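You operate a simulated robot arm through the tools that you are given. There is no shell and no other tool. Be economical: measure what you need, move in short steps, check, and stop when the job is done.

The job below is to be done with a simulated two-armed robot. You get a single attempt, and the scene is never put back.

TASK
Clamp the Tamrelle carton, then add the two bottles its label lists and shut both flaps.
Fine: take them from the green rack. Set down upright: what you pick out.
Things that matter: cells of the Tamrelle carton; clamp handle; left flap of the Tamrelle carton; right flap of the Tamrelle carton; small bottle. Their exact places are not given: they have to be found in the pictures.

Only the result counts: the job must be done as asked and must still hold three seconds after the hand-in. Knocking over, shifting, dropping, spilling or breaking anything else fails it.

THE ROBOT
Two 7-joint arms with two-finger grippers on one trunk, hanging from a carriage that runs on a gantry, over the field with the corners [-2.7, 1.276], [-2.7, -0.004], [0, -0.003], [0, 1.277] (x, y) and turns from -6.353 to 5.637 rad about z. Base frame: it is fixed where the carriage stands at the start and does not move with it; the origin is on the floor, on the carriage's upright axis, x ahead of it, y to its left, z up. Lengths are in m, angles in rad, forces in N, time in s.
The left shoulder is at the start at [0.04, 0.158, 1.202], the right one opposite. With the tool pointing down near the work surface each hand reaches from about 0.1 to 0.54 m from the robot's upright axis, wherever it stands, measured 20 degrees to its own side. Places, roughly: cells of the Tamrelle carton [0.6, -0.2, 0.7]; clamp handle [0.5, -0.2, 0.8]; left flap of the Tamrelle carton [0.6, 0, 0.9]; right flap of the Tamrelle carton [0.6, -0.3, 0.9]. Payload 1.96 kg a hand.
The tool frame of a hand sits at the grasp point between the pads (the TCP): z along the fingers, y along the line on which they close. The tips reach 0.02 m beyond it. The gripper opens to 0.072 m. The gripper's body begins 0.038 m behind the TCP.
Orientation is that of the tool frame in the base frame, as a unit quaternion [w, x, y, z]. With the fingers straight down and closing along the base's y, the tool's x points along the base's -x, its y along +y and its z along -z.

THE INTERFACE
- The arms move only by the tool move_arm. It takes "left_rows", "right_rows" or both (then of equal length, played together; a hand with none holds still); each is a list of rows, each a list of 7 numbers: the shift along the tool's x, y, z in units of 40 mm (1.0 is 40 mm), then the turn, a rotation vector about the tool's x, y, z in units of 5 degrees (1.0 is 5 degrees), then the opening in per cent of the stroke, from 0 (shut) to 100 (fully open). In form: [[x, y, z, rx, ry, rz, claw], ...]. A call has 1 to 20 rows; each row shifts and turns the commanded pose from where the row before left it, along the tool's axes as they then stand. A call with a number of a shift or a turn outside -1 to 1 is refused whole. Each row takes 0.2 s and may step no farther than 0.05 m and 0.15 rad from the row before; otherwise, or with a gripper value out of range, the whole call is refused. A pose out of reach is approached as far as the arm can. The call stops where the force on the tool passes 50 N (or 10 N more than at its start, if that is more) or the arm is blocked; 0.2 s more then pass. The fingers move at their own pace (about 0.045 m/s each) and stop on an object; they squeeze with about 22 N. The grip force told is the motor's: it shows also when the fingers shut on nothing. Time passes only in rows, and 0.2 s behind the last, so rows that do not move let the fingers close. It gives the time, the measured TCP pose, the force on the tool (base axes), the opening and the grip force at its end, in the units of the frame above (readings bear some noise), with the torque about the TCP (base axes, N m) and any sound that the robot's microphone picked up.
- Cameras (640 x 400 px; columns grow to the right, rows downward): "scene" is now at [0.2249, -0.0022, 1.5575]; the picture's right is [-0.05, -1.00, 0.00], its down [-0.87, 0.04, -0.49] and it looks along [0.49, -0.02, -0.87] (base axes); focal length 252 px, centre (320, 200). "left" rides on the left gripper at [0.071, -0.019, -0.082] in its tool frame; the picture's right is [0.26, 0.97, 0.00], its down [-0.67, 0.18, -0.72] and it looks along [-0.69, 0.19, 0.70] (tool axes); focal length 280 px, centre (320, 200). "right" rides on the right gripper at [0.071, 0.019, -0.082] in its tool frame; the picture's right is [-0.26, 0.96, 0.00], its down [-0.67, -0.18, -0.72] and it looks along [-0.69, -0.19, 0.70] (tool axes); focal length 280 px, centre (320, 200).
- snapshot(camera): a new picture of that camera. It takes no simulated time.
- lift_body(by): slides the trunk up (or, below 0, down) by that many m; the arms and the scene camera ride with it, the base frame stays. It gives what a move gives, with no picture.
- base_move(legs): drives the robot by 1 to 6 legs, each [ahead, left, turn to the left] in m, m and rad, along the robot's own axes; the way and the turn of a leg run together, so that a leg with both is an arc; at most 1.5 m and 3.142 rad a leg. The arms and the cameras ride along, it lands a little off, and it stops where it bumps. It keeps to its track: a leg is cut to what the track allows. It gives what a move gives.
- head_to(pan, tilt): turns the head with the scene camera to pan (to the left, within 1.501 rad either way) and tilt (down, from -0.506 to 1.204), counted from straight ahead of the robot. It gives what a move gives.
- probe_pixels(camera, pixels): for up to 12 pixels [column, row] of the newest picture of that camera ("zoom" is the newest enlarged one), the place [x, y, z] in the base frame of the surface seen there, good to about 0.003 m. It takes no simulated time.
- enlarge(camera, box): a new picture of the part [left, top, right, bottom] of that camera's present view, enlarged. It takes no simulated time.
- finish_job(): hands the job in; it is judged then, once.

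Keep the steps short. Do not move on a guess: measure, check each grasp and each placing, and mend mistakes. In all there are 80 turns and 62 pictures (those below and enlarged ones count). Leave the grippers open and the arms clear of the work at the hand-in unless told otherwise, and finish with a single line.

The tools are called after "Call:" by a JSON object that holds its "op" and its "data". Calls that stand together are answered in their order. move_arm: Moves the arms, as the interface text tells. Its arguments: {"type":"object","properties":{"left_rows":{"type":"array"},"right_rows":{"type":"array"}},"required":[]} The other tools are called the same way: lift_body (by) slides the trunk up or down; base_move (legs) drives the base; head_to (pan, tilt) turns the head that bears the scene camera; snapshot (camera) takes a picture; probe_pixels (camera, pixels) gives the place of the surface under pixels of a picture; enlarge (camera, box) takes an enlarged picture of a part of a camera's view; finish_job () hands the job in.

At the start:

```text
time_s: 0.0
left_eef_pos: [0.4206, 0.1124, 1.184]
left_ee_rot: [-0.001, 0.0, 1.0, 0.0]
left_wrist_force: [-0.6, 0.0, -0.3]
left_moment: [-0.01, -0.01, 0.01]
left_opening: 0.0718
left_gripper_force: 0.1
right_eef_pos: [0.4261, -0.2053, 1.1379]
right_ee_rot: [-0.001, 0.0, 1.0, 0.0]
right_wrist_force: [-0.1, -0.5, 0.1]
right_moment: [0.0, -0.07, 0.01]
right_opening: 0.0723
right_gripper_force: 0.1
trunk travel left (down, up): [-0.525, 0.315]
robot x, y, heading: [0.0017, -0.0004, -0.003]
head pan, tilt: [-0.045, 1.056]
```

scene: 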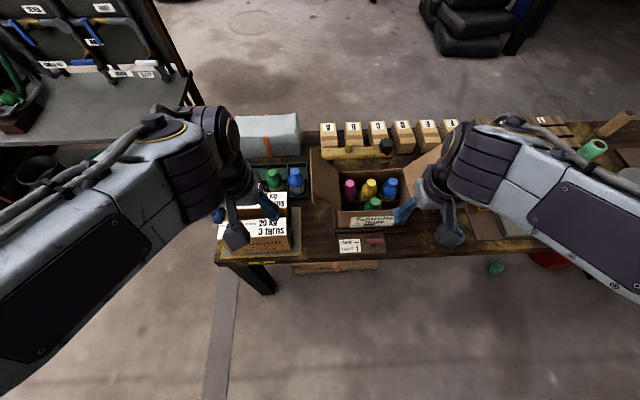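
right: 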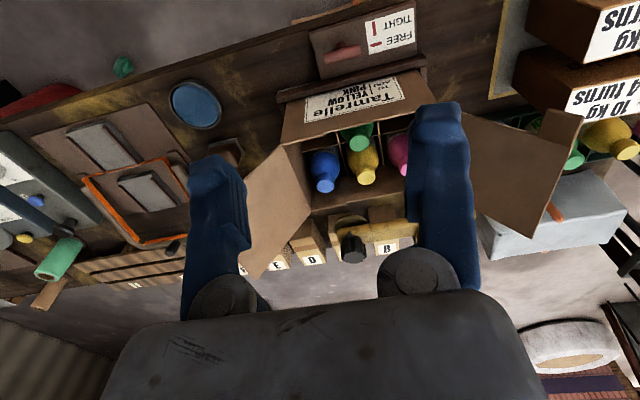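
left: 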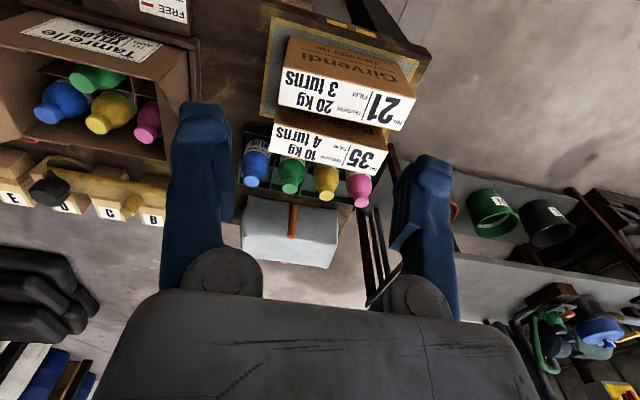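

I see the Tamrelle carton near the scene centre and a green rack with bottles to the left. I'll enlarge the label, clamp and rack.

Call:
{"op": "enlarge", "data": {"camera": "right", "box": [230, 0, 490, 270]}}

Call:
{"op": "enlarge", "data": {"camera": "left", "box": [220, 20, 440, 280]}}

Call:
{"op": "enlarge", "data": {"camera": "scene", "box": [210, 110, 450, 260]}}

```text
1.48 times, centred on (360, 135) of right
```

zoom: 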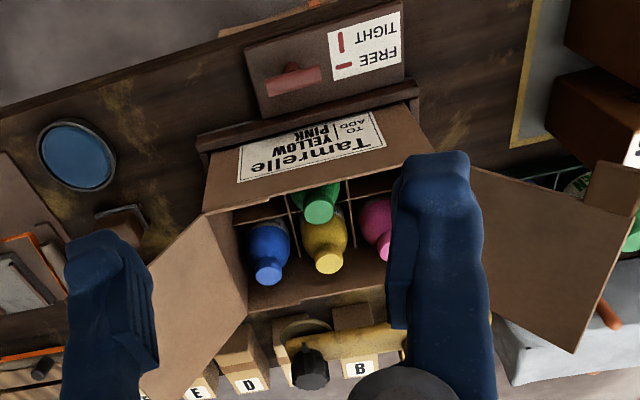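

```text
1.54 times, centred on (330, 150) of left
```

zoom: 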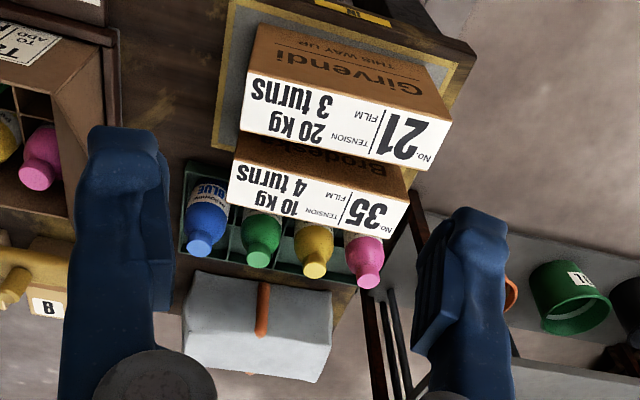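

```text
2.67 times, centred on (330, 185) of scene
```

zoom: 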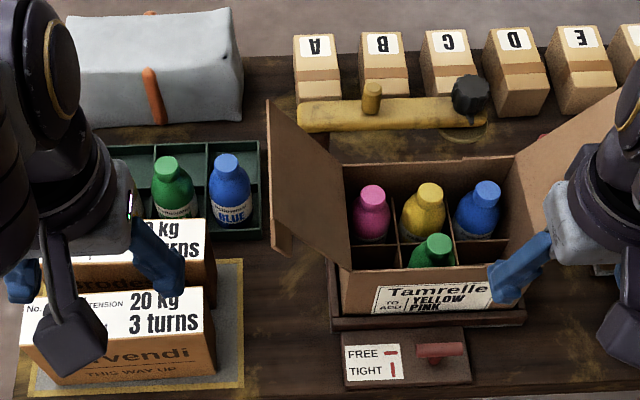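

The label says YELLOW and PINK; the carton's front-left and front-right cells look empty. I'll measure the key points in the newest zoom (scene): handle ends, carton corners, flaps, rack bottles.

Call:
{"op": "probe_pixels", "data": {"camera": "zoom", "pixels": [[420, 350], [460, 349], [436, 362], [400, 372], [341, 268], [500, 265], [344, 166], [505, 158], [270, 102], [275, 245], [300, 340], [433, 240]]}}

Call:
{"op": "probe_pixels", "data": {"camera": "left", "pixels": [[253, 182], [290, 190], [325, 195], [360, 203], [147, 138], [100, 125], [45, 115], [92, 82], [300, 130], [330, 165], [340, 75], [345, 55]]}}

Call:
{"op": "probe_pixels", "data": {"camera": "scene", "pixels": [[273, 174], [296, 172], [370, 182], [388, 184], [350, 184], [373, 201], [436, 152], [405, 170], [333, 208], [394, 210], [346, 224], [270, 137]]}}

```text
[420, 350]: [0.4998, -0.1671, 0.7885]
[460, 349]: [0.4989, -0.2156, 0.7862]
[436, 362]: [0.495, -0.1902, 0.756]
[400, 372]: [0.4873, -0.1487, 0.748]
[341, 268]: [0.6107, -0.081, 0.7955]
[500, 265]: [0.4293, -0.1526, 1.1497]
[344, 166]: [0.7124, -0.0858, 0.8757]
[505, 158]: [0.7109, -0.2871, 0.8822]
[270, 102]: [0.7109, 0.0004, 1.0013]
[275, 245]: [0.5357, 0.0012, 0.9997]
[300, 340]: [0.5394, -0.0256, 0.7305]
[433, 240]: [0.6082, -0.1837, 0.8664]
```

```text
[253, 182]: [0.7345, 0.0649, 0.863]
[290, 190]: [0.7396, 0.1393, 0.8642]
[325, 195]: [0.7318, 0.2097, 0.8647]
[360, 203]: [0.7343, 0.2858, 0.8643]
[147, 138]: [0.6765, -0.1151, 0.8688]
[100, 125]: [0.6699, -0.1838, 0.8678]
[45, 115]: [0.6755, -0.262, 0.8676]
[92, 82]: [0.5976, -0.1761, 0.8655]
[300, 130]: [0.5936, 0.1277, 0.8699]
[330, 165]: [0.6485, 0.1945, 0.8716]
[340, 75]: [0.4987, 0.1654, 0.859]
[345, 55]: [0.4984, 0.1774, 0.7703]
```

```text
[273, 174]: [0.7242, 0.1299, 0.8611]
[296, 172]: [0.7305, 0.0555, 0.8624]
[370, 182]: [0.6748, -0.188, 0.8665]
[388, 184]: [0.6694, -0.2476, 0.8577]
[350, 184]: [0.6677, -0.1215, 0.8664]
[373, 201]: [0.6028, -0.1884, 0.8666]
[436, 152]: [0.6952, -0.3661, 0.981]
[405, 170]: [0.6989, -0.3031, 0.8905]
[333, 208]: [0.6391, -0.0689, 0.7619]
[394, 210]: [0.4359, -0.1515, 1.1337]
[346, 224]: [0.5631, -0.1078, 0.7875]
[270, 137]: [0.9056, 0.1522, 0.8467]
```

Bottles in the rack stand at x≈0.73: yellow y≈0.21, pink y≈0.285. That's far, so I'll test whether the carriage can go ahead (arms are above everything at z≥1.1).

Call:
{"op": "base_move", "data": {"legs": [[0.15, 0, 0]]}}

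```text
time_s: 1.4
left_eef_pos: [0.4198, 0.1124, 1.1842]
left_ee_rot: [0.0, 0.0, 1.0, 0.0]
left_wrist_force: [0.6, 0.0, 0.1]
left_moment: [0.0, -0.01, 0.02]
left_opening: 0.0721
left_gripper_force: 0.0
right_eef_pos: [0.4262, -0.2048, 1.1379]
right_ee_rot: [0.0, 0.001, 1.0, 0.001]
right_wrist_force: [-0.1, 0.3, -0.2]
right_moment: [0.01, 0.0, -0.01]
right_opening: 0.0719
right_gripper_force: 0.0
trunk travel left (down, up): [-0.525, 0.315]
robot x, y, heading: [0.0039, -0.002, -0.002]
head pan, tilt: [-0.045, 1.056]
cut short: leg 1
```

The track does not allow it, so reach must come from turning, tilting and trunk height. First a close look at the clamp handle and the carton.

Call:
{"op": "enlarge", "data": {"camera": "right", "box": [300, 10, 430, 90]}}

```text
4.92 times, centred on (365, 50) of right
```

zoom: 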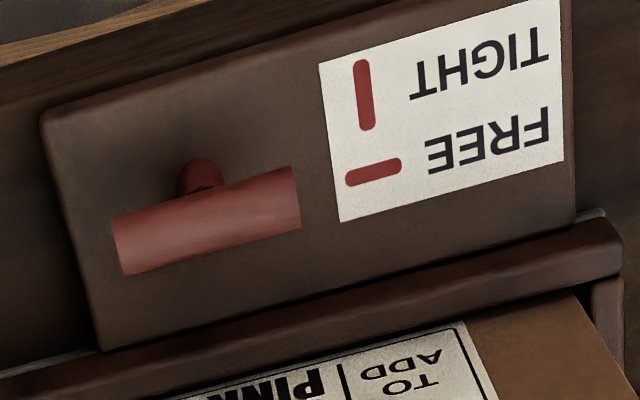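

Call:
{"op": "probe_pixels", "data": {"camera": "zoom", "pixels": [[125, 240], [290, 195], [205, 210], [160, 205], [200, 250], [205, 170], [260, 280], [60, 130]]}}

```text
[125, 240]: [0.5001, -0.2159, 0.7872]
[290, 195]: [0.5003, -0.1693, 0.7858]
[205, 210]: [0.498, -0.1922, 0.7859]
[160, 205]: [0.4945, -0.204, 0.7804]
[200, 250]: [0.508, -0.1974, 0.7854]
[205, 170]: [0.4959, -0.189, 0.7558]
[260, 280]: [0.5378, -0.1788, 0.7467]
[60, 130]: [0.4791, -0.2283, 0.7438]
```

The handle is a T-bar centred at (0.501, -0.192), z top≈0.787, lying along y (FREE); TIGHT is along x. I'll bring the right hand above it and turn the wrist 90° counter-clockwise, so the tightening turn (probably clockwise) ends comfortably.

Call:
{"op": "move_arm", "data": {"right_rows": [[-0.3125, 0.054, 0.8333, 0, 0, 0, 100], [-0.3125, 0.054, 0.8333, 0, 0, 0, 100], [-0.3125, 0.054, 0.8333, 0, 0, 0, 100], [-0.3125, 0.054, 0.8333, 0, 0, 0, 100], [-0.3125, 0.054, 0.8333, 0, 0, 0, 100], [-0.3125, 0.054, 0.8333, 0, 0, 0, 100]]}}

Call:
{"op": "move_arm", "data": {"right_rows": [[0, 0, 0, 0, 0, -1, 100], [0, 0, 0, 0, 0, -1, 100], [0, 0, 0, 0, 0, -1, 100], [0, 0, 0, 0, 0, -1, 100], [0, 0, 0, 0, 0, -1, 100], [0, 0, 0, 0, 0, -1, 100], [0, 0, 0, 0, 0, -1, 100], [0, 0, 0, 0, 0, -1, 100], [0, 0, 0, 0, 0, -1, 100], [0, 0, 0, 0, 0, -1, 100], [0, 0, 0, 0, 0, -1, 100], [0, 0, 0, 0, 0, -1, 100], [0, 0, 0, 0, 0, -1, 100], [0, 0, 0, 0, 0, -1, 100], [0, 0, 0, 0, 0, -1, 100], [0, 0, 0, 0, 0, -1, 100], [0, 0, 0, 0, 0, -1, 100], [0, 0, 0, 0, 0, -1, 100], [0, 0, 0, 0, 0, 0, 100]]}}

Call:
{"op": "snapshot", "data": {"camera": "right"}}

```text
time_s: 2.8
left_eef_pos: [0.4203, 0.1125, 1.1835]
left_ee_rot: [-0.001, 0.0, 1.0, 0.001]
left_wrist_force: [0.6, 0.0, 0.2]
left_moment: [0.02, 0.03, 0.01]
left_opening: 0.072
left_gripper_force: 0.0
right_eef_pos: [0.5008, -0.1913, 0.9387]
right_ee_rot: [0.0, 0.0, 1.0, 0.0]
right_wrist_force: [0.1, -0.5, 0.0]
right_moment: [0.0, 0.01, -0.03]
right_opening: 0.0721
right_gripper_force: 0.1
trunk travel left (down, up): [-0.525, 0.315]
robot x, y, heading: [-0.0005, -0.0002, 0.003]
head pan, tilt: [-0.045, 1.056]
```

```text
time_s: 6.8
left_eef_pos: [0.4209, 0.112, 1.183]
left_ee_rot: [-0.001, 0.0, 1.0, 0.0]
left_wrist_force: [-0.3, 0.1, 0.6]
left_moment: [0.03, 0.03, 0.02]
left_opening: 0.0721
left_gripper_force: 0.0
right_eef_pos: [0.5006, -0.1915, 0.9389]
right_ee_rot: [0.0, 0.708, -0.707, 0.0]
right_wrist_force: [0.0, 1.0, -0.6]
right_moment: [0.02, -0.01, 0.02]
right_opening: 0.072
right_gripper_force: 0.2
trunk travel left (down, up): [-0.525, 0.315]
robot x, y, heading: [0.002, -0.0001, 0.001]
head pan, tilt: [-0.045, 1.056]
```

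```text
54 pictures are left
```

right: 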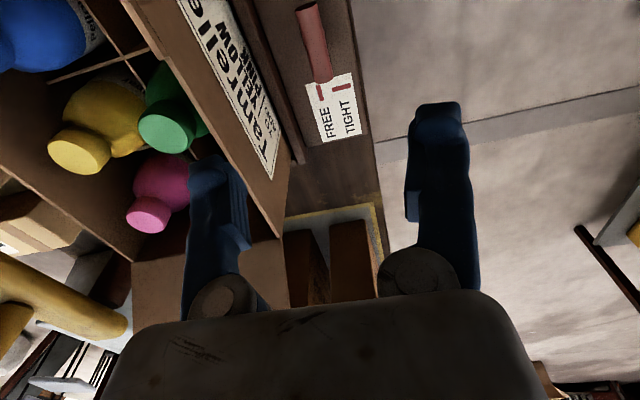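

The wrist is turned. Before descending I check the clamp jaw and carton front edge near the finger on that side, at pixels around (270,100).

Call:
{"op": "probe_pixels", "data": {"camera": "right", "pixels": [[280, 120], [262, 60], [295, 150], [250, 60], [205, 10], [300, 100], [328, 70], [302, 20], [315, 40], [325, 30], [275, 230], [130, 250]]}}

```text
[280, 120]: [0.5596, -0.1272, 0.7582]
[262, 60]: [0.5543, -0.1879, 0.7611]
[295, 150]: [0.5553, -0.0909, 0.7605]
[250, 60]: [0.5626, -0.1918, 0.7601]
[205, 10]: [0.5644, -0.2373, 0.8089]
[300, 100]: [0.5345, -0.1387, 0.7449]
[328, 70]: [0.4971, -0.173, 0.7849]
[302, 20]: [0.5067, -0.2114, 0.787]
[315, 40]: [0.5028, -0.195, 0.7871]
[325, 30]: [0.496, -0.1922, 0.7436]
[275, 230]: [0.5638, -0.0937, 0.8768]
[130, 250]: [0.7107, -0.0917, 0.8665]
```

Clearances are fine with the gripper opened to about 60%. Descending 0.16 m over the bar.

Call:
{"op": "move_arm", "data": {"right_rows": [[0, 0, 0.7, 0, 0, 0, 60], [0, 0, 0.7, 0, 0, 0, 60], [0, 0, 0.7, 0, 0, 0, 60], [0, 0, 0.7, 0, 0, 0, 60], [0, 0, 0.6, 0, 0, 0, 60], [0, 0, 0.6, 0, 0, 0, 60], [0, 0, 0, 0, 0, 0, 60]]}}

Call:
{"op": "snapshot", "data": {"camera": "right"}}

```text
time_s: 8.4
left_eef_pos: [0.4201, 0.1111, 1.184]
left_ee_rot: [0.0, 0.001, 1.0, 0.0]
left_wrist_force: [0.4, -0.1, -0.7]
left_moment: [0.0, 0.01, -0.02]
left_opening: 0.0719
left_gripper_force: 0.1
right_eef_pos: [0.5012, -0.1931, 0.7771]
right_ee_rot: [0.0, -0.707, 0.708, 0.0]
right_wrist_force: [0.1, -0.6, 0.2]
right_moment: [-0.01, 0.03, -0.01]
right_opening: 0.0431
right_gripper_force: 0.0
trunk travel left (down, up): [-0.525, 0.315]
robot x, y, heading: [-0.0006, -0.002, -0.002]
head pan, tilt: [-0.045, 1.056]
```

```text
53 pictures are left
```

right: 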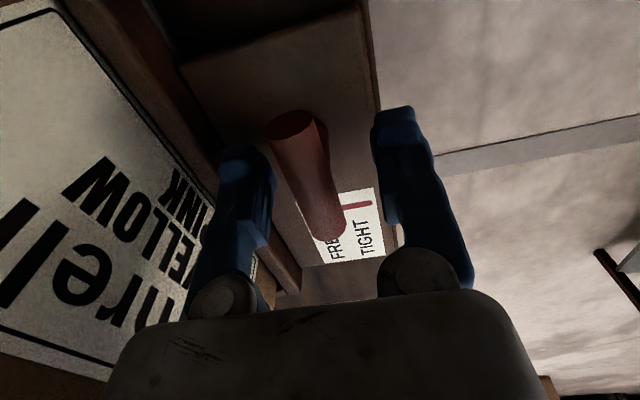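

The bar lies between the fingers. Close on it, then a small test turn of 15° clockwise.

Call:
{"op": "move_arm", "data": {"right_rows": [[0, 0, 0, 0, 0, 0, 0], [0, 0, 0, 0, 0, 0, 0], [0, 0, 0, 0, 0, 0, 0], [0, 0, 0, 0, 0, 0, 0], [0, 0, 0, 0, 0, 0, 0]]}}

Call:
{"op": "move_arm", "data": {"right_rows": [[0, 0, 0, 0, 0, 0.7, 0], [0, 0, 0, 0, 0, 0.7, 0], [0, 0, 0, 0, 0, 0.7, 0], [0, 0, 0, 0, 0, 0.7, 0]]}}

```text
time_s: 9.6
left_eef_pos: [0.4218, 0.1129, 1.1842]
left_ee_rot: [0.001, -0.001, 1.0, 0.0]
left_wrist_force: [0.5, -0.5, -0.7]
left_moment: [-0.02, 0.0, -0.02]
left_opening: 0.072
left_gripper_force: 0.0
right_eef_pos: [0.505, -0.192, 0.7781]
right_ee_rot: [0.002, -0.707, 0.707, -0.002]
right_wrist_force: [12.6, -0.4, -3.8]
right_moment: [-0.02, -0.13, 0.06]
right_opening: 0.014
right_gripper_force: 40.0
trunk travel left (down, up): [-0.525, 0.315]
robot x, y, heading: [-0.0025, -0.0012, 0.0]
head pan, tilt: [-0.045, 1.056]
```

```text
time_s: 10.6
left_eef_pos: [0.4228, 0.1125, 1.1845]
left_ee_rot: [0.001, -0.001, 1.0, 0.0]
left_wrist_force: [-0.9, 0.0, 0.2]
left_moment: [0.0, 0.02, 0.04]
left_opening: 0.0722
left_gripper_force: 0.1
right_eef_pos: [0.5048, -0.1916, 0.7771]
right_ee_rot: [0.001, -0.615, 0.788, -0.001]
right_wrist_force: [17.3, -2.3, -17.4]
right_moment: [0.12, -0.27, 0.04]
right_opening: 0.0143
right_gripper_force: 40.4
trunk travel left (down, up): [-0.525, 0.315]
robot x, y, heading: [0.0007, -0.0015, -0.003]
head pan, tilt: [-0.045, 1.056]
```

The bar turns freely clockwise; side force shows the pivot is at x≈0.505, and it pulls slightly down. I correct the centre (+4 mm x, −2 mm z) and turn a bit further.

Call:
{"op": "move_arm", "data": {"right_rows": [[-0.025, -0.1, 0.05, 0, 0, 0, 0], [0, 0, 0, 0, 0, 1, 0], [0, 0, 0, 0, 0, 1, 0], [0, 0, 0, 0, 0, 1, 0], [0, 0, 0, 0, 0, 1, 0], [0, 0, 0, 0, 0, 0, 0]]}}

```text
time_s: 12.0
left_eef_pos: [0.4194, 0.1119, 1.1841]
left_ee_rot: [-0.001, -0.001, 1.0, 0.001]
left_wrist_force: [-0.1, -0.2, -0.5]
left_moment: [0.05, 0.01, -0.02]
left_opening: 0.0719
left_gripper_force: 0.1
right_eef_pos: [0.5047, -0.1913, 0.7754]
right_ee_rot: [0.0, -0.469, 0.883, -0.001]
right_wrist_force: [-12.5, 3.7, 29.4]
right_moment: [-0.14, 0.3, -0.06]
right_opening: 0.014
right_gripper_force: 40.4
trunk travel left (down, up): [-0.525, 0.315]
robot x, y, heading: [-0.0006, -0.0026, 0.003]
head pan, tilt: [-0.045, 1.056]
```

The vertical force flipped, so I take back about 1.2 mm in z and 1.7 mm in x, then continue about 30°.

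Call:
{"op": "move_arm", "data": {"right_rows": [[0.024, 0.035, -0.031, 0, 0, 0, 0], [0, 0, 0, 0, 0, 1, 0], [0, 0, 0, 0, 0, 1, 0], [0, 0, 0, 0, 0, 1, 0], [0, 0, 0, 0, 0, 1, 0], [0, 0, 0, 0, 0, 1, 0], [0, 0, 0, 0, 0, 1, 0], [0, 0, 0, 0, 0, 0, 0]]}}

```text
time_s: 13.8
left_eef_pos: [0.4207, 0.1113, 1.1829]
left_ee_rot: [0.0, 0.001, 1.0, 0.0]
left_wrist_force: [-0.5, 0.1, 0.8]
left_moment: [0.03, 0.0, 0.0]
left_opening: 0.0721
left_gripper_force: 0.0
right_eef_pos: [0.5043, -0.1928, 0.7782]
right_ee_rot: [0.001, -0.224, 0.975, -0.001]
right_wrist_force: [12.4, -4.5, -24.8]
right_moment: [-0.03, -0.09, -0.04]
right_opening: 0.0142
right_gripper_force: 40.1
trunk travel left (down, up): [-0.525, 0.315]
robot x, y, heading: [0.0018, -0.0008, -0.0]
head pan, tilt: [-0.045, 1.056]
```

At 64° now with little torque. Turning the last 26° plus a touch.

Call:
{"op": "move_arm", "data": {"right_rows": [[0, 0, 0.015, 0, 0, 1, 0], [0, 0, 0, 0, 0, 1, 0], [0, 0, 0, 0, 0, 1, 0], [0, 0, 0, 0, 0, 1, 0], [0, 0, 0, 0, 0, 1, 0], [0, 0, 0, 0, 0, 0.4, 0], [0, 0, 0, 0, 0, 0, 0]]}}

Call:
{"op": "snapshot", "data": {"camera": "right"}}

```text
time_s: 15.4
left_eef_pos: [0.421, 0.1112, 1.1832]
left_ee_rot: [0.0, 0.0, 1.0, 0.001]
left_wrist_force: [0.7, 0.2, -0.5]
left_moment: [-0.01, -0.04, -0.02]
left_opening: 0.0718
left_gripper_force: 0.2
right_eef_pos: [0.506, -0.1931, 0.7771]
right_ee_rot: [0.001, 0.01, 1.0, 0.001]
right_wrist_force: [-4.6, -1.6, 17.7]
right_moment: [-0.02, 0.18, 0.02]
right_opening: 0.0141
right_gripper_force: 40.4
trunk travel left (down, up): [-0.525, 0.315]
robot x, y, heading: [0.001, -0.0036, -0.001]
head pan, tilt: [-0.045, 1.056]
```

```text
52 pictures are left
```

right: 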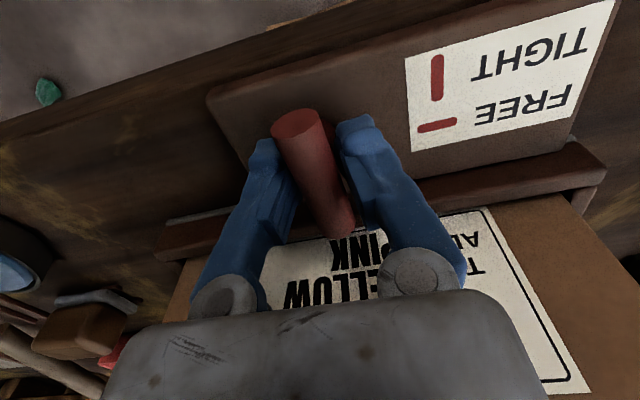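

The bar now points along x (TIGHT). Release, rise to above flap height, and check.

Call:
{"op": "move_arm", "data": {"right_rows": [[0, 0, 0, 0, 0, 0, 60], [0, 0, 0, 0, 0, 0, 60], [0, 0, 0, 0, 0, 0, 60], [0, 0, -0.9, 0, 0, 0, 60], [0, 0, -0.9, 0, 0, 0, 60], [0, 0, -0.9, 0, 0, 0, 60], [0, 0, -0.9, 0, 0, 0, 60], [0, 0, -0.9, 0, 0, 0, 60], [0, 0, -0.9, 0, 0, 0, 60], [0, 0, -0.9, 0, 0, 0, 60], [0, 0, -0.9, 0, 0, 0, 60]]}}

Call:
{"op": "snapshot", "data": {"camera": "right"}}

Call:
{"op": "snapshot", "data": {"camera": "scene"}}

```text
time_s: 17.8
left_eef_pos: [0.4206, 0.1117, 1.1829]
left_ee_rot: [0.0, -0.001, 1.0, 0.0]
left_wrist_force: [-0.6, -0.6, 0.5]
left_moment: [-0.02, 0.02, -0.01]
left_opening: 0.0715
left_gripper_force: 0.1
right_eef_pos: [0.5025, -0.1925, 1.0644]
right_ee_rot: [0.0, 0.008, 1.0, 0.0]
right_wrist_force: [0.0, 0.2, -0.1]
right_moment: [-0.04, 0.01, 0.03]
right_opening: 0.0433
right_gripper_force: 0.0
trunk travel left (down, up): [-0.525, 0.315]
robot x, y, heading: [0.0035, -0.0008, -0.002]
head pan, tilt: [-0.045, 1.056]
```

```text
51 pictures are left
```

right: 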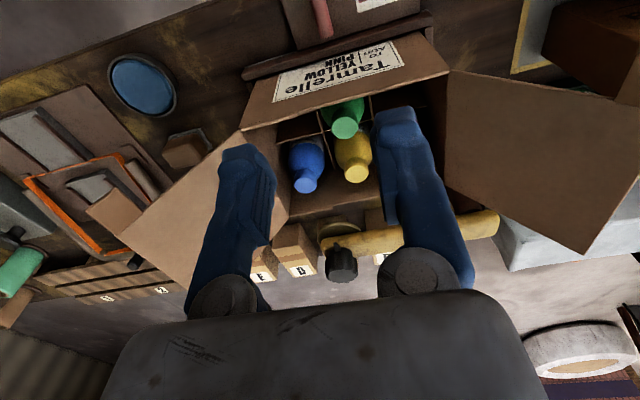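

```text
50 pictures are left
```

scene: 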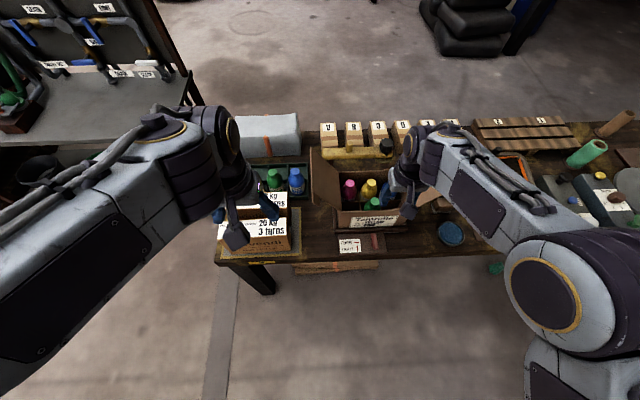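

Check whether the jaw has closed against the carton front.

Call:
{"op": "enlarge", "data": {"camera": "scene", "box": [310, 170, 430, 255]}}

Call:
{"op": "probe_pixels", "data": {"camera": "scene", "pixels": [[375, 236], [376, 246], [350, 230], [400, 215], [335, 190], [346, 195], [362, 192], [404, 200]]}}

```text
4.71 times, centred on (370, 212) of scene
```

zoom: 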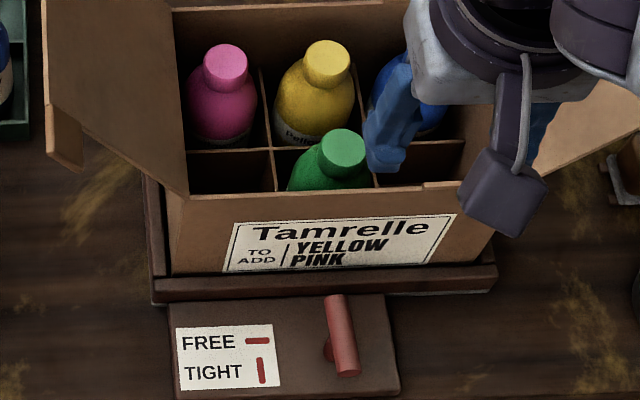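

```text
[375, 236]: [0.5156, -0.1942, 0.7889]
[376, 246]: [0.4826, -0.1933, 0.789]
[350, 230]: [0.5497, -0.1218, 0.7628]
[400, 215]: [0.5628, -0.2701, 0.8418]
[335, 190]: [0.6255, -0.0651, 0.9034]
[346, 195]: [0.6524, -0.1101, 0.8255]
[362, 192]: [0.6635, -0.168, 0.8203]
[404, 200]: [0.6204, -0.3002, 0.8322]
```

The clamp is TIGHT. Now test the left hand's reach straight-down toward the yellow rack bottle (0.73, 0.21) at a safe height z≈0.95.

Call:
{"op": "move_arm", "data": {"left_rows": [[-0.646, 0.208, 0.4875, 0, 0, 0, 100], [-0.646, 0.208, 0.4875, 0, 0, 0, 100], [-0.646, 0.208, 0.4875, 0, 0, 0, 100], [-0.646, 0.208, 0.4875, 0, 0, 0, 100], [-0.646, 0.208, 0.4875, 0, 0, 0, 100], [-0.646, 0.208, 0.4875, 0, 0, 0, 100], [-0.646, 0.208, 0.4875, 0, 0, 0, 100], [-0.646, 0.208, 0.4875, 0, 0, 0, 100], [-0.646, 0.208, 0.4875, 0, 0, 0, 100], [-0.646, 0.208, 0.4875, 0, 0, 0, 100], [-0.646, 0.208, 0.4875, 0, 0, 0, 100], [-0.646, 0.208, 0.4875, 0, 0, 0, 100], [0, 0, 0, 0, 0, 0, 100]]}}

```text
time_s: 20.6
left_eef_pos: [0.5735, 0.2124, 0.971]
left_ee_rot: [0.0, 0.0, 1.0, -0.001]
left_wrist_force: [-0.4, 0.6, 0.4]
left_moment: [0.02, 0.0, 0.0]
left_opening: 0.072
left_gripper_force: 0.1
left hand out of reach, approached as far as the arm can: row 6, 7, 8, 9, 10, 11, 12
right_eef_pos: [0.5026, -0.1927, 1.0653]
right_ee_rot: [0.0, 0.009, 1.0, 0.0]
right_wrist_force: [-0.2, -0.8, 1.0]
right_moment: [0.02, 0.03, 0.02]
right_opening: 0.0431
right_gripper_force: 0.0
trunk travel left (down, up): [-0.525, 0.315]
robot x, y, heading: [-0.0011, 0.0005, 0.004]
head pan, tilt: [-0.045, 1.056]
```

Straight-down reach stops at x≈0.574 (shoulder reach ≈0.536). The rack needs the left shoulder turned forward plus a slight tilt. I retract and lift both hands first.

Call:
{"op": "move_arm", "data": {"left_rows": [[0.63, 0, -0.75, 0, 0, 0, 100], [0.63, 0, -0.75, 0, 0, 0, 100], [0.63, 0, -0.75, 0, 0, 0, 100], [0.63, 0, -0.75, 0, 0, 0, 100], [0.63, 0, -0.75, 0, 0, 0, 100], [0.63, 0, -0.75, 0, 0, 0, 100]], "right_rows": [[0.63, 0, -0.75, 0, 0, 0, 100], [0.63, 0, -0.75, 0, 0, 0, 100], [0.63, 0, -0.75, 0, 0, 0, 100], [0.63, 0, -0.75, 0, 0, 0, 100], [0.63, 0, -0.75, 0, 0, 0, 100], [0.63, 0, -0.75, 0, 0, 0, 100]]}}

```text
time_s: 22.0
left_eef_pos: [0.4211, 0.2111, 1.1511]
left_ee_rot: [0.0, 0.001, 1.0, 0.0]
left_wrist_force: [0.3, -0.1, -0.1]
left_moment: [0.02, 0.0, 0.0]
left_opening: 0.0723
left_gripper_force: 0.1
right_eef_pos: [0.3515, -0.1888, 1.2468]
right_ee_rot: [0.0, 0.007, 1.0, 0.001]
right_wrist_force: [-0.6, -0.9, -0.7]
right_moment: [0.04, 0.02, -0.03]
right_opening: 0.0721
right_gripper_force: 0.0
trunk travel left (down, up): [-0.525, 0.315]
robot x, y, heading: [-0.0021, -0.0009, -0.001]
head pan, tilt: [-0.045, 1.056]
```

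Now drive 0.2 m left and turn 60° right (hands at z≥1.15, everything else ≤1.0).

Call:
{"op": "base_move", "data": {"legs": [[0, 0.2, 0], [0, 0, -1.05]]}}

Call:
{"op": "head_to", "data": {"pan": 0.9, "tilt": 0.95}}

Call:
{"op": "snapshot", "data": {"camera": "scene"}}

```text
time_s: 26.2
left_eef_pos: [0.3951, -0.0592, 1.1517]
left_ee_rot: [0.0, 0.497, 0.868, 0.0]
left_wrist_force: [-0.4, 0.1, -0.1]
left_moment: [0.01, -0.02, -0.01]
left_opening: 0.0719
left_gripper_force: 0.1
right_eef_pos: [0.013, -0.2026, 1.2447]
right_ee_rot: [0.0, 0.506, 0.863, 0.0]
right_wrist_force: [0.5, 0.1, 0.0]
right_moment: [0.02, 0.01, 0.04]
right_opening: 0.0721
right_gripper_force: 0.1
trunk travel left (down, up): [-0.525, 0.315]
robot x, y, heading: [0.0021, 0.1981, -1.041]
head pan, tilt: [-0.045, 1.056]
```

```text
time_s: 27.4
left_eef_pos: [0.395, -0.0582, 1.1512]
left_ee_rot: [0.0, 0.498, 0.867, -0.001]
left_wrist_force: [0.3, -0.3, 0.3]
left_moment: [-0.02, 0.02, -0.01]
left_opening: 0.0723
left_gripper_force: 0.0
right_eef_pos: [0.0125, -0.2018, 1.2446]
right_ee_rot: [0.0, 0.505, 0.863, 0.0]
right_wrist_force: [0.2, 0.2, 0.1]
right_moment: [-0.03, -0.02, -0.01]
right_opening: 0.072
right_gripper_force: 0.0
trunk travel left (down, up): [-0.525, 0.315]
robot x, y, heading: [0.0014, 0.1964, -1.04]
head pan, tilt: [0.901, 0.949]
```

```text
48 pictures are left
```

scene: 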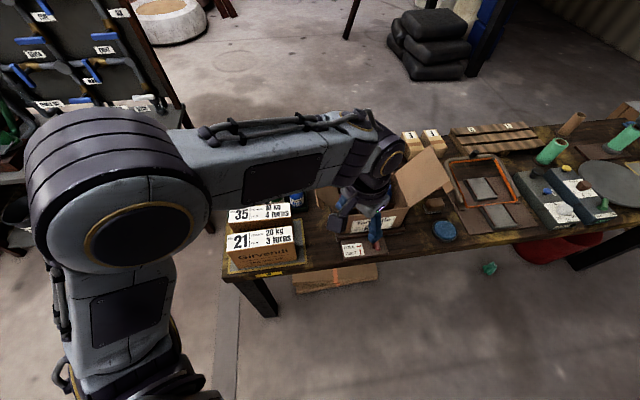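

Turn the left tool back so its x points to −x (12×−5°), then shift to y≈0.21.

Call:
{"op": "move_arm", "data": {"left_rows": [[0, 0, 0, 0, 0, -1, 100], [0, 0, 0, 0, 0, -1, 100], [0, 0, 0, 0, 0, -1, 100], [0, 0, 0, 0, 0, -1, 100], [0, 0, 0, 0, 0, -1, 100], [0, 0, 0, 0, 0, -1, 100], [0, 0, 0, 0, 0, -1, 100], [0, 0, 0, 0, 0, -1, 100], [0, 0, 0, 0, 0, -1, 100], [0, 0, 0, 0, 0, -1, 100], [0, 0, 0, 0, 0, -1, 100], [0, 0, 0, 0, 0, -0.94, 100], [0, 0.84, 0, 0, 0, 0, 100], [0, 0.84, 0, 0, 0, 0, 100], [0, 0.84, 0, 0, 0, 0, 100], [0, 0.84, 0, 0, 0, 0, 100], [0, 0.84, 0, 0, 0, 0, 100], [0, 0.84, 0, 0, 0, 0, 100], [0, 0.84, 0, 0, 0, 0, 100], [0, 0.84, 0, 0, 0, 0, 100]]}}

Call:
{"op": "lift_body", "data": {"by": -0.13}}

```text
time_s: 31.6
left_eef_pos: [0.3732, 0.1364, 1.1124]
left_ee_rot: [-0.001, 0.0, 1.0, 0.0]
left_wrist_force: [-0.9, -0.2, 0.1]
left_moment: [-0.01, 0.0, 0.01]
left_opening: 0.0721
left_gripper_force: 0.0
left hand out of reach, approached as far as the arm can: row 18, 19, 20
right_eef_pos: [0.0131, -0.2018, 1.2439]
right_ee_rot: [-0.001, 0.505, 0.863, 0.0]
right_wrist_force: [0.1, 0.1, -0.4]
right_moment: [-0.04, -0.01, 0.01]
right_opening: 0.0718
right_gripper_force: 0.0
trunk travel left (down, up): [-0.525, 0.315]
robot x, y, heading: [-0.0019, 0.196, -1.039]
head pan, tilt: [0.901, 0.949]
```

```text
time_s: 33.2
left_eef_pos: [0.3717, 0.1364, 0.9832]
left_ee_rot: [0.0, -0.001, 1.0, 0.0]
left_wrist_force: [-0.6, 0.1, -0.4]
left_moment: [0.0, 0.03, 0.01]
left_opening: 0.0721
left_gripper_force: 0.1
right_eef_pos: [0.0135, -0.2013, 1.1154]
right_ee_rot: [0.0, 0.505, 0.863, 0.0]
right_wrist_force: [-0.8, -0.4, 0.5]
right_moment: [0.0, -0.04, 0.0]
right_opening: 0.072
right_gripper_force: 0.0
trunk travel left (down, up): [-0.395, 0.445]
robot x, y, heading: [0.0013, 0.1948, -1.037]
head pan, tilt: [0.901, 0.949]
```

Too close in to the shoulder there; I move outward instead (x→0.57, y→0.21, z 0.98, above the 0.87-high boxes), then tilt 20°.

Call:
{"op": "move_arm", "data": {"left_rows": [[-0.83, 0.3, 0, 0, 0, 0, 100], [-0.83, 0.3, 0, 0, 0, 0, 100], [-0.83, 0.3, 0, 0, 0, 0, 100], [-0.83, 0.3, 0, 0, 0, 0, 100], [-0.83, 0.3, 0, 0, 0, 0, 100], [-0.83, 0.3, 0, 0, 0, 0, 100], [0, 0, 0, 0, -1, 0, 100], [0, 0, 0, 0, -1, 0, 100], [0, 0, 0, 0, -1, 0, 100], [0, 0, 0, 0, -1, 0, 100], [0, 0, 0, 0, 0, 0, 100]]}}

Call:
{"op": "snapshot", "data": {"camera": "left"}}

```text
time_s: 35.6
left_eef_pos: [0.5778, 0.1526, 0.963]
left_ee_rot: [0.174, -0.001, 0.985, 0.001]
left_wrist_force: [0.3, -0.2, -0.2]
left_moment: [-0.03, -0.01, 0.0]
left_opening: 0.072
left_gripper_force: 0.0
left hand out of reach, approached as far as the arm can: row 1, 2, 3, 4, 8, 9, 10
right_eef_pos: [0.0128, -0.2001, 1.1154]
right_ee_rot: [0.0, 0.505, 0.863, 0.0]
right_wrist_force: [-0.2, 0.0, 0.1]
right_moment: [0.0, 0.0, -0.01]
right_opening: 0.0719
right_gripper_force: 0.0
trunk travel left (down, up): [-0.395, 0.445]
robot x, y, heading: [-0.0001, 0.1965, -1.038]
head pan, tilt: [0.901, 0.949]
```

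```text
47 pictures are left
```

left: 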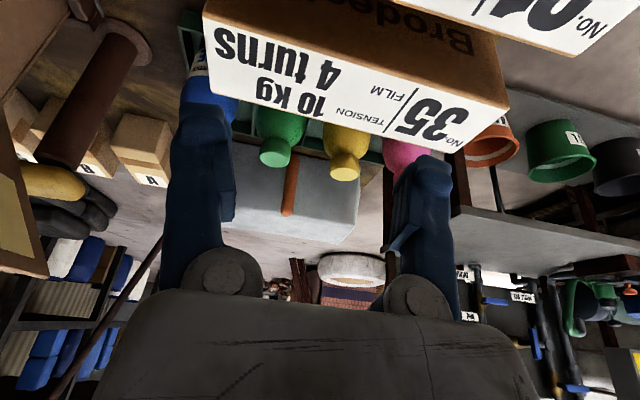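

The arm had some joint limits but reached the tilt. Next: forward to above the yellow bottle (0.73, 0.21) keeping z≈0.96.

Call:
{"op": "move_arm", "data": {"left_rows": [[-0.705, 0.28, 0.257, 0, 0, 0, 100], [-0.705, 0.28, 0.257, 0, 0, 0, 100], [-0.705, 0.28, 0.257, 0, 0, 0, 100], [-0.705, 0.28, 0.257, 0, 0, 0, 100], [-0.705, 0.28, 0.257, 0, 0, 0, 100], [0, 0, 0, 0, 0, 0, 100]]}}

Call:
{"op": "snapshot", "data": {"camera": "left"}}

```text
time_s: 37.0
left_eef_pos: [0.728, 0.2097, 0.9615]
left_ee_rot: [0.174, 0.0, 0.985, 0.0]
left_wrist_force: [0.3, 0.2, -0.4]
left_moment: [0.0, -0.02, -0.01]
left_opening: 0.0718
left_gripper_force: 0.0
right_eef_pos: [0.0129, -0.2015, 1.1144]
right_ee_rot: [0.0, 0.505, 0.863, 0.0]
right_wrist_force: [0.5, -0.1, 0.1]
right_moment: [0.01, 0.01, -0.01]
right_opening: 0.072
right_gripper_force: 0.0
trunk travel left (down, up): [-0.395, 0.445]
robot x, y, heading: [0.0015, 0.1999, -1.037]
head pan, tilt: [0.901, 0.949]
```

```text
46 pictures are left
```

left: 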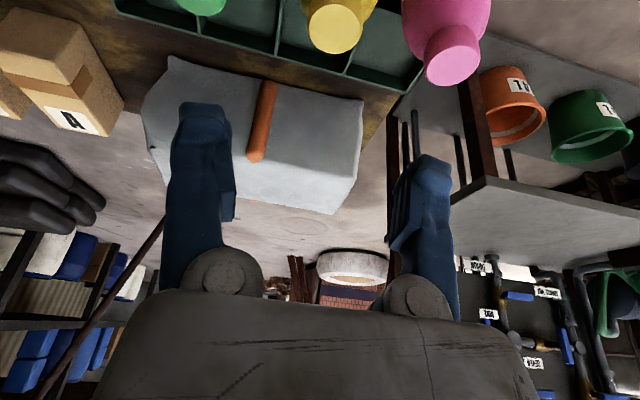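

Reached directly above. Measure the caps: yellow around (335,28), pink around (453,63), plus yellow body.

Call:
{"op": "probe_pixels", "data": {"camera": "left", "pixels": [[335, 28], [312, 28], [358, 28], [335, 8], [335, 50], [453, 60], [430, 60], [478, 60], [453, 82], [453, 15], [372, 3], [412, 10]]}}

```text
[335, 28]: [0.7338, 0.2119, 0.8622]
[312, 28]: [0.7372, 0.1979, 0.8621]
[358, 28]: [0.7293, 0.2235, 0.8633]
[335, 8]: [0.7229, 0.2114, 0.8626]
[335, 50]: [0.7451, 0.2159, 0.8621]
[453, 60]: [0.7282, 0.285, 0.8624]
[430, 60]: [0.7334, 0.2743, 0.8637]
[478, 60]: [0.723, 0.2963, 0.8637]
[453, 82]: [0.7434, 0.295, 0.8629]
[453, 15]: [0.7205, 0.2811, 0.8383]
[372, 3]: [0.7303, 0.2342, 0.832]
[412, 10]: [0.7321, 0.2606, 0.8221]
```

Yellow cap centre (0.733, 0.2115), top 0.8625, Ø≈0.028. Open to 70% and descend vertically to z≈0.852.

Call:
{"op": "move_arm", "data": {"left_rows": [[0.164, 0.01, 0.523, 0, 0, 0, 70], [0.164, 0.01, 0.523, 0, 0, 0, 70], [0.164, 0.01, 0.523, 0, 0, 0, 70], [0.164, 0.01, 0.523, 0, 0, 0, 70], [0.164, 0.01, 0.523, 0, 0, 0, 70], [0, 0, 0, 0, 0, 0, 70]]}}

Call:
{"op": "snapshot", "data": {"camera": "left"}}

```text
time_s: 38.4
left_eef_pos: [0.7334, 0.2119, 0.8527]
left_ee_rot: [0.173, -0.001, 0.985, 0.0]
left_wrist_force: [0.0, 0.2, 0.3]
left_moment: [0.0, 0.02, 0.0]
left_opening: 0.0503
left_gripper_force: 0.1
right_eef_pos: [0.0123, -0.2017, 1.1153]
right_ee_rot: [0.0, 0.506, 0.863, 0.0]
right_wrist_force: [0.0, 0.5, -0.6]
right_moment: [0.02, 0.03, -0.02]
right_opening: 0.072
right_gripper_force: 0.1
trunk travel left (down, up): [-0.395, 0.445]
robot x, y, heading: [0.0001, 0.1948, -1.044]
head pan, tilt: [0.901, 0.949]
```

```text
45 pictures are left
```

left: 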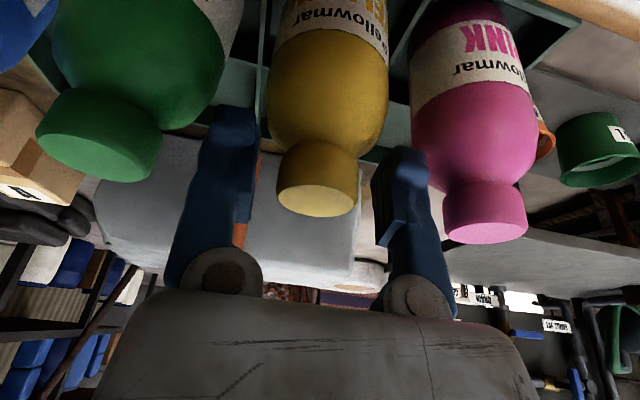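

The yellow cap is centred between the fingers. Close and check.

Call:
{"op": "move_arm", "data": {"left_rows": [[0, 0, 0, 0, 0, 0, 0], [0, 0, 0, 0, 0, 0, 0], [0, 0, 0, 0, 0, 0, 0], [0, 0, 0, 0, 0, 0, 0], [0, 0, 0, 0, 0, 0, 0]]}}

```text
time_s: 39.6
left_eef_pos: [0.733, 0.2115, 0.8538]
left_ee_rot: [0.174, 0.0, 0.985, 0.0]
left_wrist_force: [-5.3, -0.6, 18.0]
left_moment: [0.02, 0.23, -0.03]
left_opening: 0.0281
left_gripper_force: 22.4
right_eef_pos: [0.0146, -0.2023, 1.1147]
right_ee_rot: [0.0, 0.506, 0.863, 0.001]
right_wrist_force: [0.4, 0.3, 0.3]
right_moment: [-0.01, -0.03, 0.01]
right_opening: 0.0721
right_gripper_force: 0.1
trunk travel left (down, up): [-0.395, 0.445]
robot x, y, heading: [-0.0028, 0.1929, -1.038]
head pan, tilt: [0.901, 0.949]
```

Gripped (28 mm). Lift straight up 0.17 m and check.

Call:
{"op": "move_arm", "data": {"left_rows": [[-0.09, 0, -0.25, 0, 0, 0, 0], [-0.29, 0, -0.8, 0, 0, 0, 0], [-0.29, 0, -0.8, 0, 0, 0, 0], [-0.29, 0, -0.8, 0, 0, 0, 0], [-0.29, 0, -0.8, 0, 0, 0, 0], [-0.22, 0, -0.6, 0, 0, 0, 0]]}}

Call:
{"op": "snapshot", "data": {"camera": "left"}}

```text
time_s: 41.0
left_eef_pos: [0.7325, 0.2093, 1.0251]
left_ee_rot: [0.174, -0.001, 0.985, 0.0]
left_wrist_force: [-0.6, 0.5, -2.0]
left_moment: [-0.01, 0.02, 0.03]
left_opening: 0.028
left_gripper_force: 21.9
right_eef_pos: [0.0127, -0.2015, 1.1154]
right_ee_rot: [0.001, 0.505, 0.863, 0.0]
right_wrist_force: [-0.1, 0.6, -0.4]
right_moment: [0.01, 0.01, -0.03]
right_opening: 0.0722
right_gripper_force: 0.0
trunk travel left (down, up): [-0.395, 0.445]
robot x, y, heading: [-0.0039, 0.1978, -1.039]
head pan, tilt: [0.901, 0.949]
```

```text
44 pictures are left
```

left: 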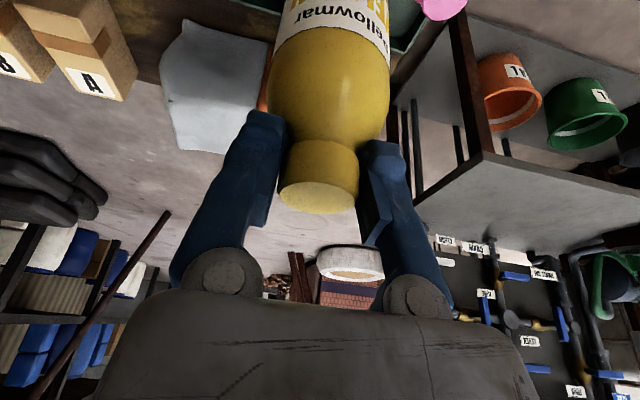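

Held upright. Retract diagonally to (0.50, 0.10), passing over the boxes (bottle bottom ≈0.905).

Call:
{"op": "move_arm", "data": {"left_rows": [[0.76, -0.393, -0.314, 0, 0, 0, 0], [0.76, -0.393, -0.314, 0, 0, 0, 0], [0.76, -0.393, -0.314, 0, 0, 0, 0], [0.76, -0.393, -0.314, 0, 0, 0, 0], [0.76, -0.393, -0.314, 0, 0, 0, 0], [0.76, -0.393, -0.314, 0, 0, 0, 0], [0.76, -0.393, -0.314, 0, 0, 0, 0]]}}

```text
time_s: 42.6
left_eef_pos: [0.5031, 0.1015, 1.0358]
left_ee_rot: [0.173, 0.0, 0.985, 0.0]
left_wrist_force: [0.6, -0.3, -3.2]
left_moment: [-0.04, 0.01, 0.0]
left_opening: 0.0284
left_gripper_force: 22.4
right_eef_pos: [0.0122, -0.2019, 1.1154]
right_ee_rot: [0.0, 0.505, 0.863, 0.0]
right_wrist_force: [-1.1, -0.1, 0.9]
right_moment: [-0.02, -0.02, 0.02]
right_opening: 0.0721
right_gripper_force: 0.0
trunk travel left (down, up): [-0.395, 0.445]
robot x, y, heading: [-0.0009, 0.2002, -1.038]
head pan, tilt: [0.901, 0.949]
```

Retract 3.5 cm more to clear the flap's front corner (x≈0.536), then drive 0.2 m to the right (world −y).

Call:
{"op": "move_arm", "data": {"left_rows": [[0.41, 0, -0.15, 0, 0, 0, 0], [0.41, 0, -0.15, 0, 0, 0, 0]]}}

Call:
{"op": "base_move", "data": {"legs": [[0.173, -0.1, 0]]}}

Call:
{"op": "snapshot", "data": {"camera": "left"}}

```text
time_s: 43.2
left_eef_pos: [0.4682, 0.1013, 1.0333]
left_ee_rot: [0.163, -0.003, 0.987, -0.006]
left_wrist_force: [1.3, -0.6, -2.2]
left_moment: [0.0, 0.02, 0.0]
left_opening: 0.0281
left_gripper_force: 22.1
right_eef_pos: [0.0136, -0.2015, 1.1151]
right_ee_rot: [0.0, 0.505, 0.863, 0.0]
right_wrist_force: [-0.9, -0.6, -0.2]
right_moment: [0.01, 0.03, 0.01]
right_opening: 0.0721
right_gripper_force: 0.0
trunk travel left (down, up): [-0.395, 0.445]
robot x, y, heading: [-0.0011, 0.1964, -1.038]
head pan, tilt: [0.901, 0.949]
```

```text
time_s: 44.8
left_eef_pos: [0.4679, -0.0972, 1.032]
left_ee_rot: [0.165, -0.004, 0.986, -0.004]
left_wrist_force: [0.1, 0.2, -3.0]
left_moment: [0.03, -0.02, 0.0]
left_opening: 0.0279
left_gripper_force: 22.0
right_eef_pos: [0.0142, -0.4002, 1.1163]
right_ee_rot: [0.001, 0.506, 0.863, 0.0]
right_wrist_force: [-0.6, -0.2, 0.2]
right_moment: [0.03, 0.01, 0.01]
right_opening: 0.0723
right_gripper_force: 0.0
trunk travel left (down, up): [-0.395, 0.445]
robot x, y, heading: [-0.003, 0.0005, -1.045]
head pan, tilt: [0.901, 0.949]
```

```text
43 pictures are left
```

left: 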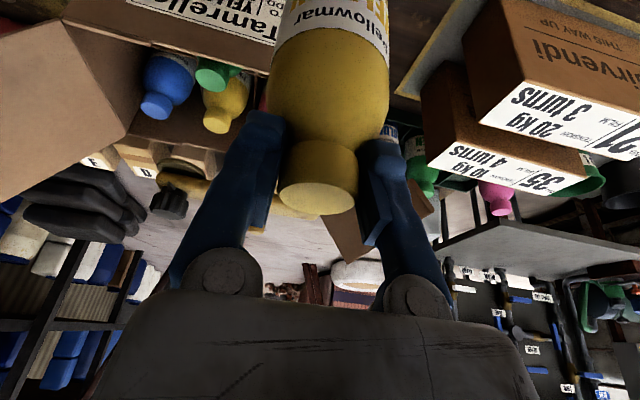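

The yellow hangs in front of the carton. Front-left cell centre is ≈(0.603, -0.119). Move over it at z≈1.04.

Call:
{"op": "move_arm", "data": {"left_rows": [[-0.655, -0.11, 0.172, 0, -0.04, 0, 0], [-0.655, -0.11, 0.172, 0, -0.04, 0, 0], [-0.655, -0.11, 0.172, 0, -0.04, 0, 0], [-0.655, -0.11, 0.172, 0, -0.04, 0, 0], [-0.655, -0.11, 0.172, 0, -0.04, 0, 0], [0, 0, 0, 0, 0, 0, 0]]}}

Call:
{"op": "snapshot", "data": {"camera": "scene"}}

Call:
{"op": "snapshot", "data": {"camera": "left"}}

```text
time_s: 46.2
left_eef_pos: [0.6038, -0.1162, 1.0427]
left_ee_rot: [0.173, -0.004, 0.985, -0.003]
left_wrist_force: [0.1, -0.4, -3.2]
left_moment: [0.0, -0.03, -0.05]
left_opening: 0.0279
left_gripper_force: 22.3
right_eef_pos: [0.0132, -0.3996, 1.1141]
right_ee_rot: [0.0, 0.505, 0.863, 0.0]
right_wrist_force: [0.4, 0.2, 0.8]
right_moment: [-0.03, -0.01, 0.02]
right_opening: 0.0723
right_gripper_force: 0.0
trunk travel left (down, up): [-0.395, 0.445]
robot x, y, heading: [0.0003, -0.0, -1.044]
head pan, tilt: [0.901, 0.949]
```

```text
42 pictures are left
```

scene: 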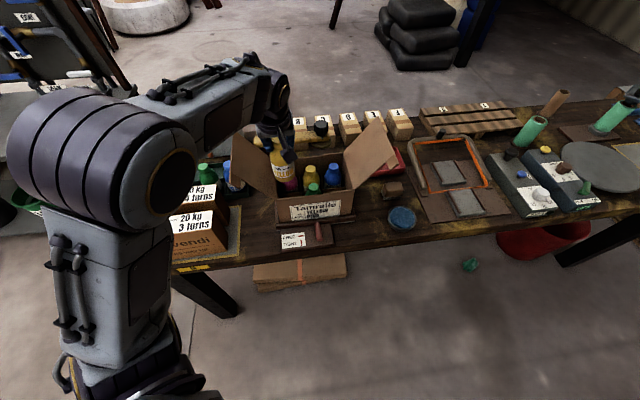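

```text
41 pictures are left
```

left: 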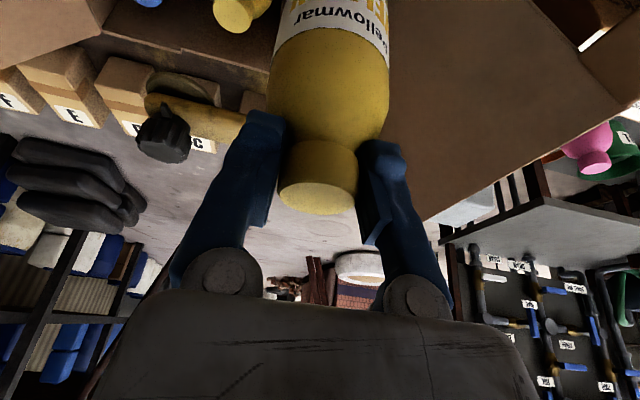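

Zoom the scene view on carton and hanging bottle.

Call:
{"op": "enlarge", "data": {"camera": "scene", "box": [225, 110, 405, 225]}}

```text
3.48 times, centred on (315, 168) of scene
```

zoom: 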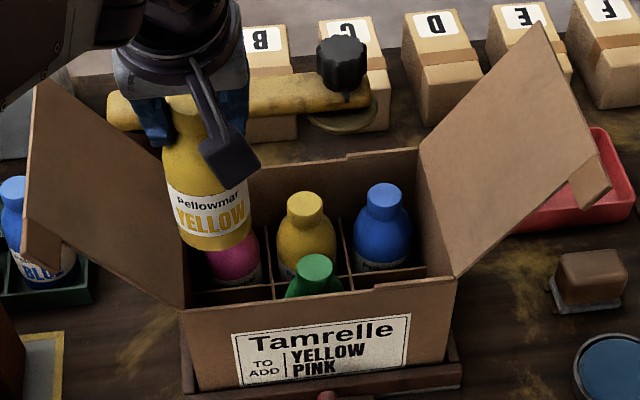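

Call:
{"op": "probe_pixels", "data": {"camera": "zoom", "pixels": [[187, 306], [320, 296], [440, 281], [272, 292], [276, 270], [240, 289], [419, 150], [455, 275], [340, 250], [206, 215], [206, 243], [312, 262]]}}

```text
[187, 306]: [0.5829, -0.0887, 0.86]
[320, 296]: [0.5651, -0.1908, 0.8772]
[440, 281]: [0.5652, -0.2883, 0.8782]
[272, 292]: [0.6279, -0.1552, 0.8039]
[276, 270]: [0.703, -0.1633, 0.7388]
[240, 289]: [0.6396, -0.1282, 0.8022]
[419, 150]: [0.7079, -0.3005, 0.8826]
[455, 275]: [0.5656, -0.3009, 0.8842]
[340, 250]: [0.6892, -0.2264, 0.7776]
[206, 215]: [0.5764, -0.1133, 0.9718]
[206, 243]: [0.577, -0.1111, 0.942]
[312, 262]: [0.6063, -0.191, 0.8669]
```

Cell bounds: y −0.089…−0.155, x 0.567…0.640 → centre (0.603, −0.122). Shift −5 mm in y and lower 0.09 m.

Call:
{"op": "move_arm", "data": {"left_rows": [[0, -0.14, 0, 0, 0, 0, 0], [0.257, 0, 0.705, 0, 0, 0, 0], [0.257, 0, 0.705, 0, 0, 0, 0], [0.257, 0, 0.705, 0, 0, 0, 0], [0, 0, 0, 0, 0, 0, 0]]}}

Call:
{"op": "enlarge", "data": {"camera": "scene", "box": [225, 110, 405, 225]}}

```text
time_s: 47.4
left_eef_pos: [0.6031, -0.123, 0.9534]
left_ee_rot: [0.173, -0.003, 0.985, -0.004]
left_wrist_force: [-0.2, 0.2, -2.4]
left_moment: [-0.02, 0.02, 0.01]
left_opening: 0.0281
left_gripper_force: 22.0
right_eef_pos: [0.0127, -0.4006, 1.1166]
right_ee_rot: [0.0, 0.506, 0.863, 0.0]
right_wrist_force: [0.1, -0.4, -0.7]
right_moment: [0.02, -0.05, -0.03]
right_opening: 0.0723
right_gripper_force: 0.0
trunk travel left (down, up): [-0.395, 0.445]
robot x, y, heading: [0.0013, -0.0033, -1.042]
head pan, tilt: [0.901, 0.949]
```

```text
3.48 times, centred on (315, 168) of scene
```

zoom: 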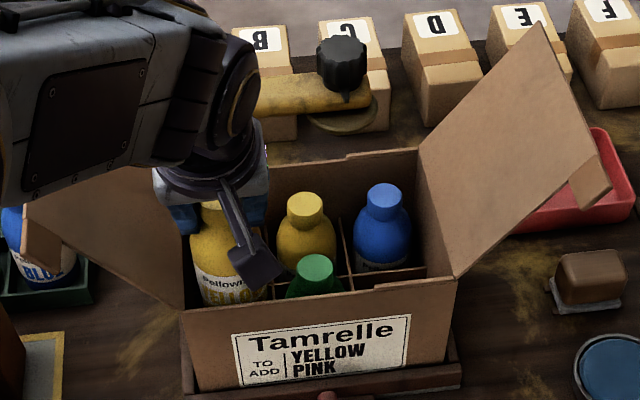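

Entering cleanly between walls. Lower another 5 cm, watching force.

Call:
{"op": "move_arm", "data": {"left_rows": [[0.214, 0, 0.5875, 0, 0, 0, 0], [0.214, 0, 0.5875, 0, 0, 0, 0], [0, 0, 0, 0, 0, 0, 0]]}}

```text
time_s: 48.2
left_eef_pos: [0.6041, -0.1233, 0.9027]
left_ee_rot: [0.173, -0.003, 0.985, -0.004]
left_wrist_force: [0.0, -0.3, -2.0]
left_moment: [-0.01, 0.03, 0.0]
left_opening: 0.0281
left_gripper_force: 22.1
right_eef_pos: [0.0142, -0.3996, 1.1165]
right_ee_rot: [0.0, 0.506, 0.863, 0.001]
right_wrist_force: [0.6, 0.2, 0.2]
right_moment: [0.03, 0.02, -0.02]
right_opening: 0.0716
right_gripper_force: 0.0
trunk travel left (down, up): [-0.395, 0.445]
robot x, y, heading: [0.0036, 0.0026, -1.044]
head pan, tilt: [0.901, 0.949]
```

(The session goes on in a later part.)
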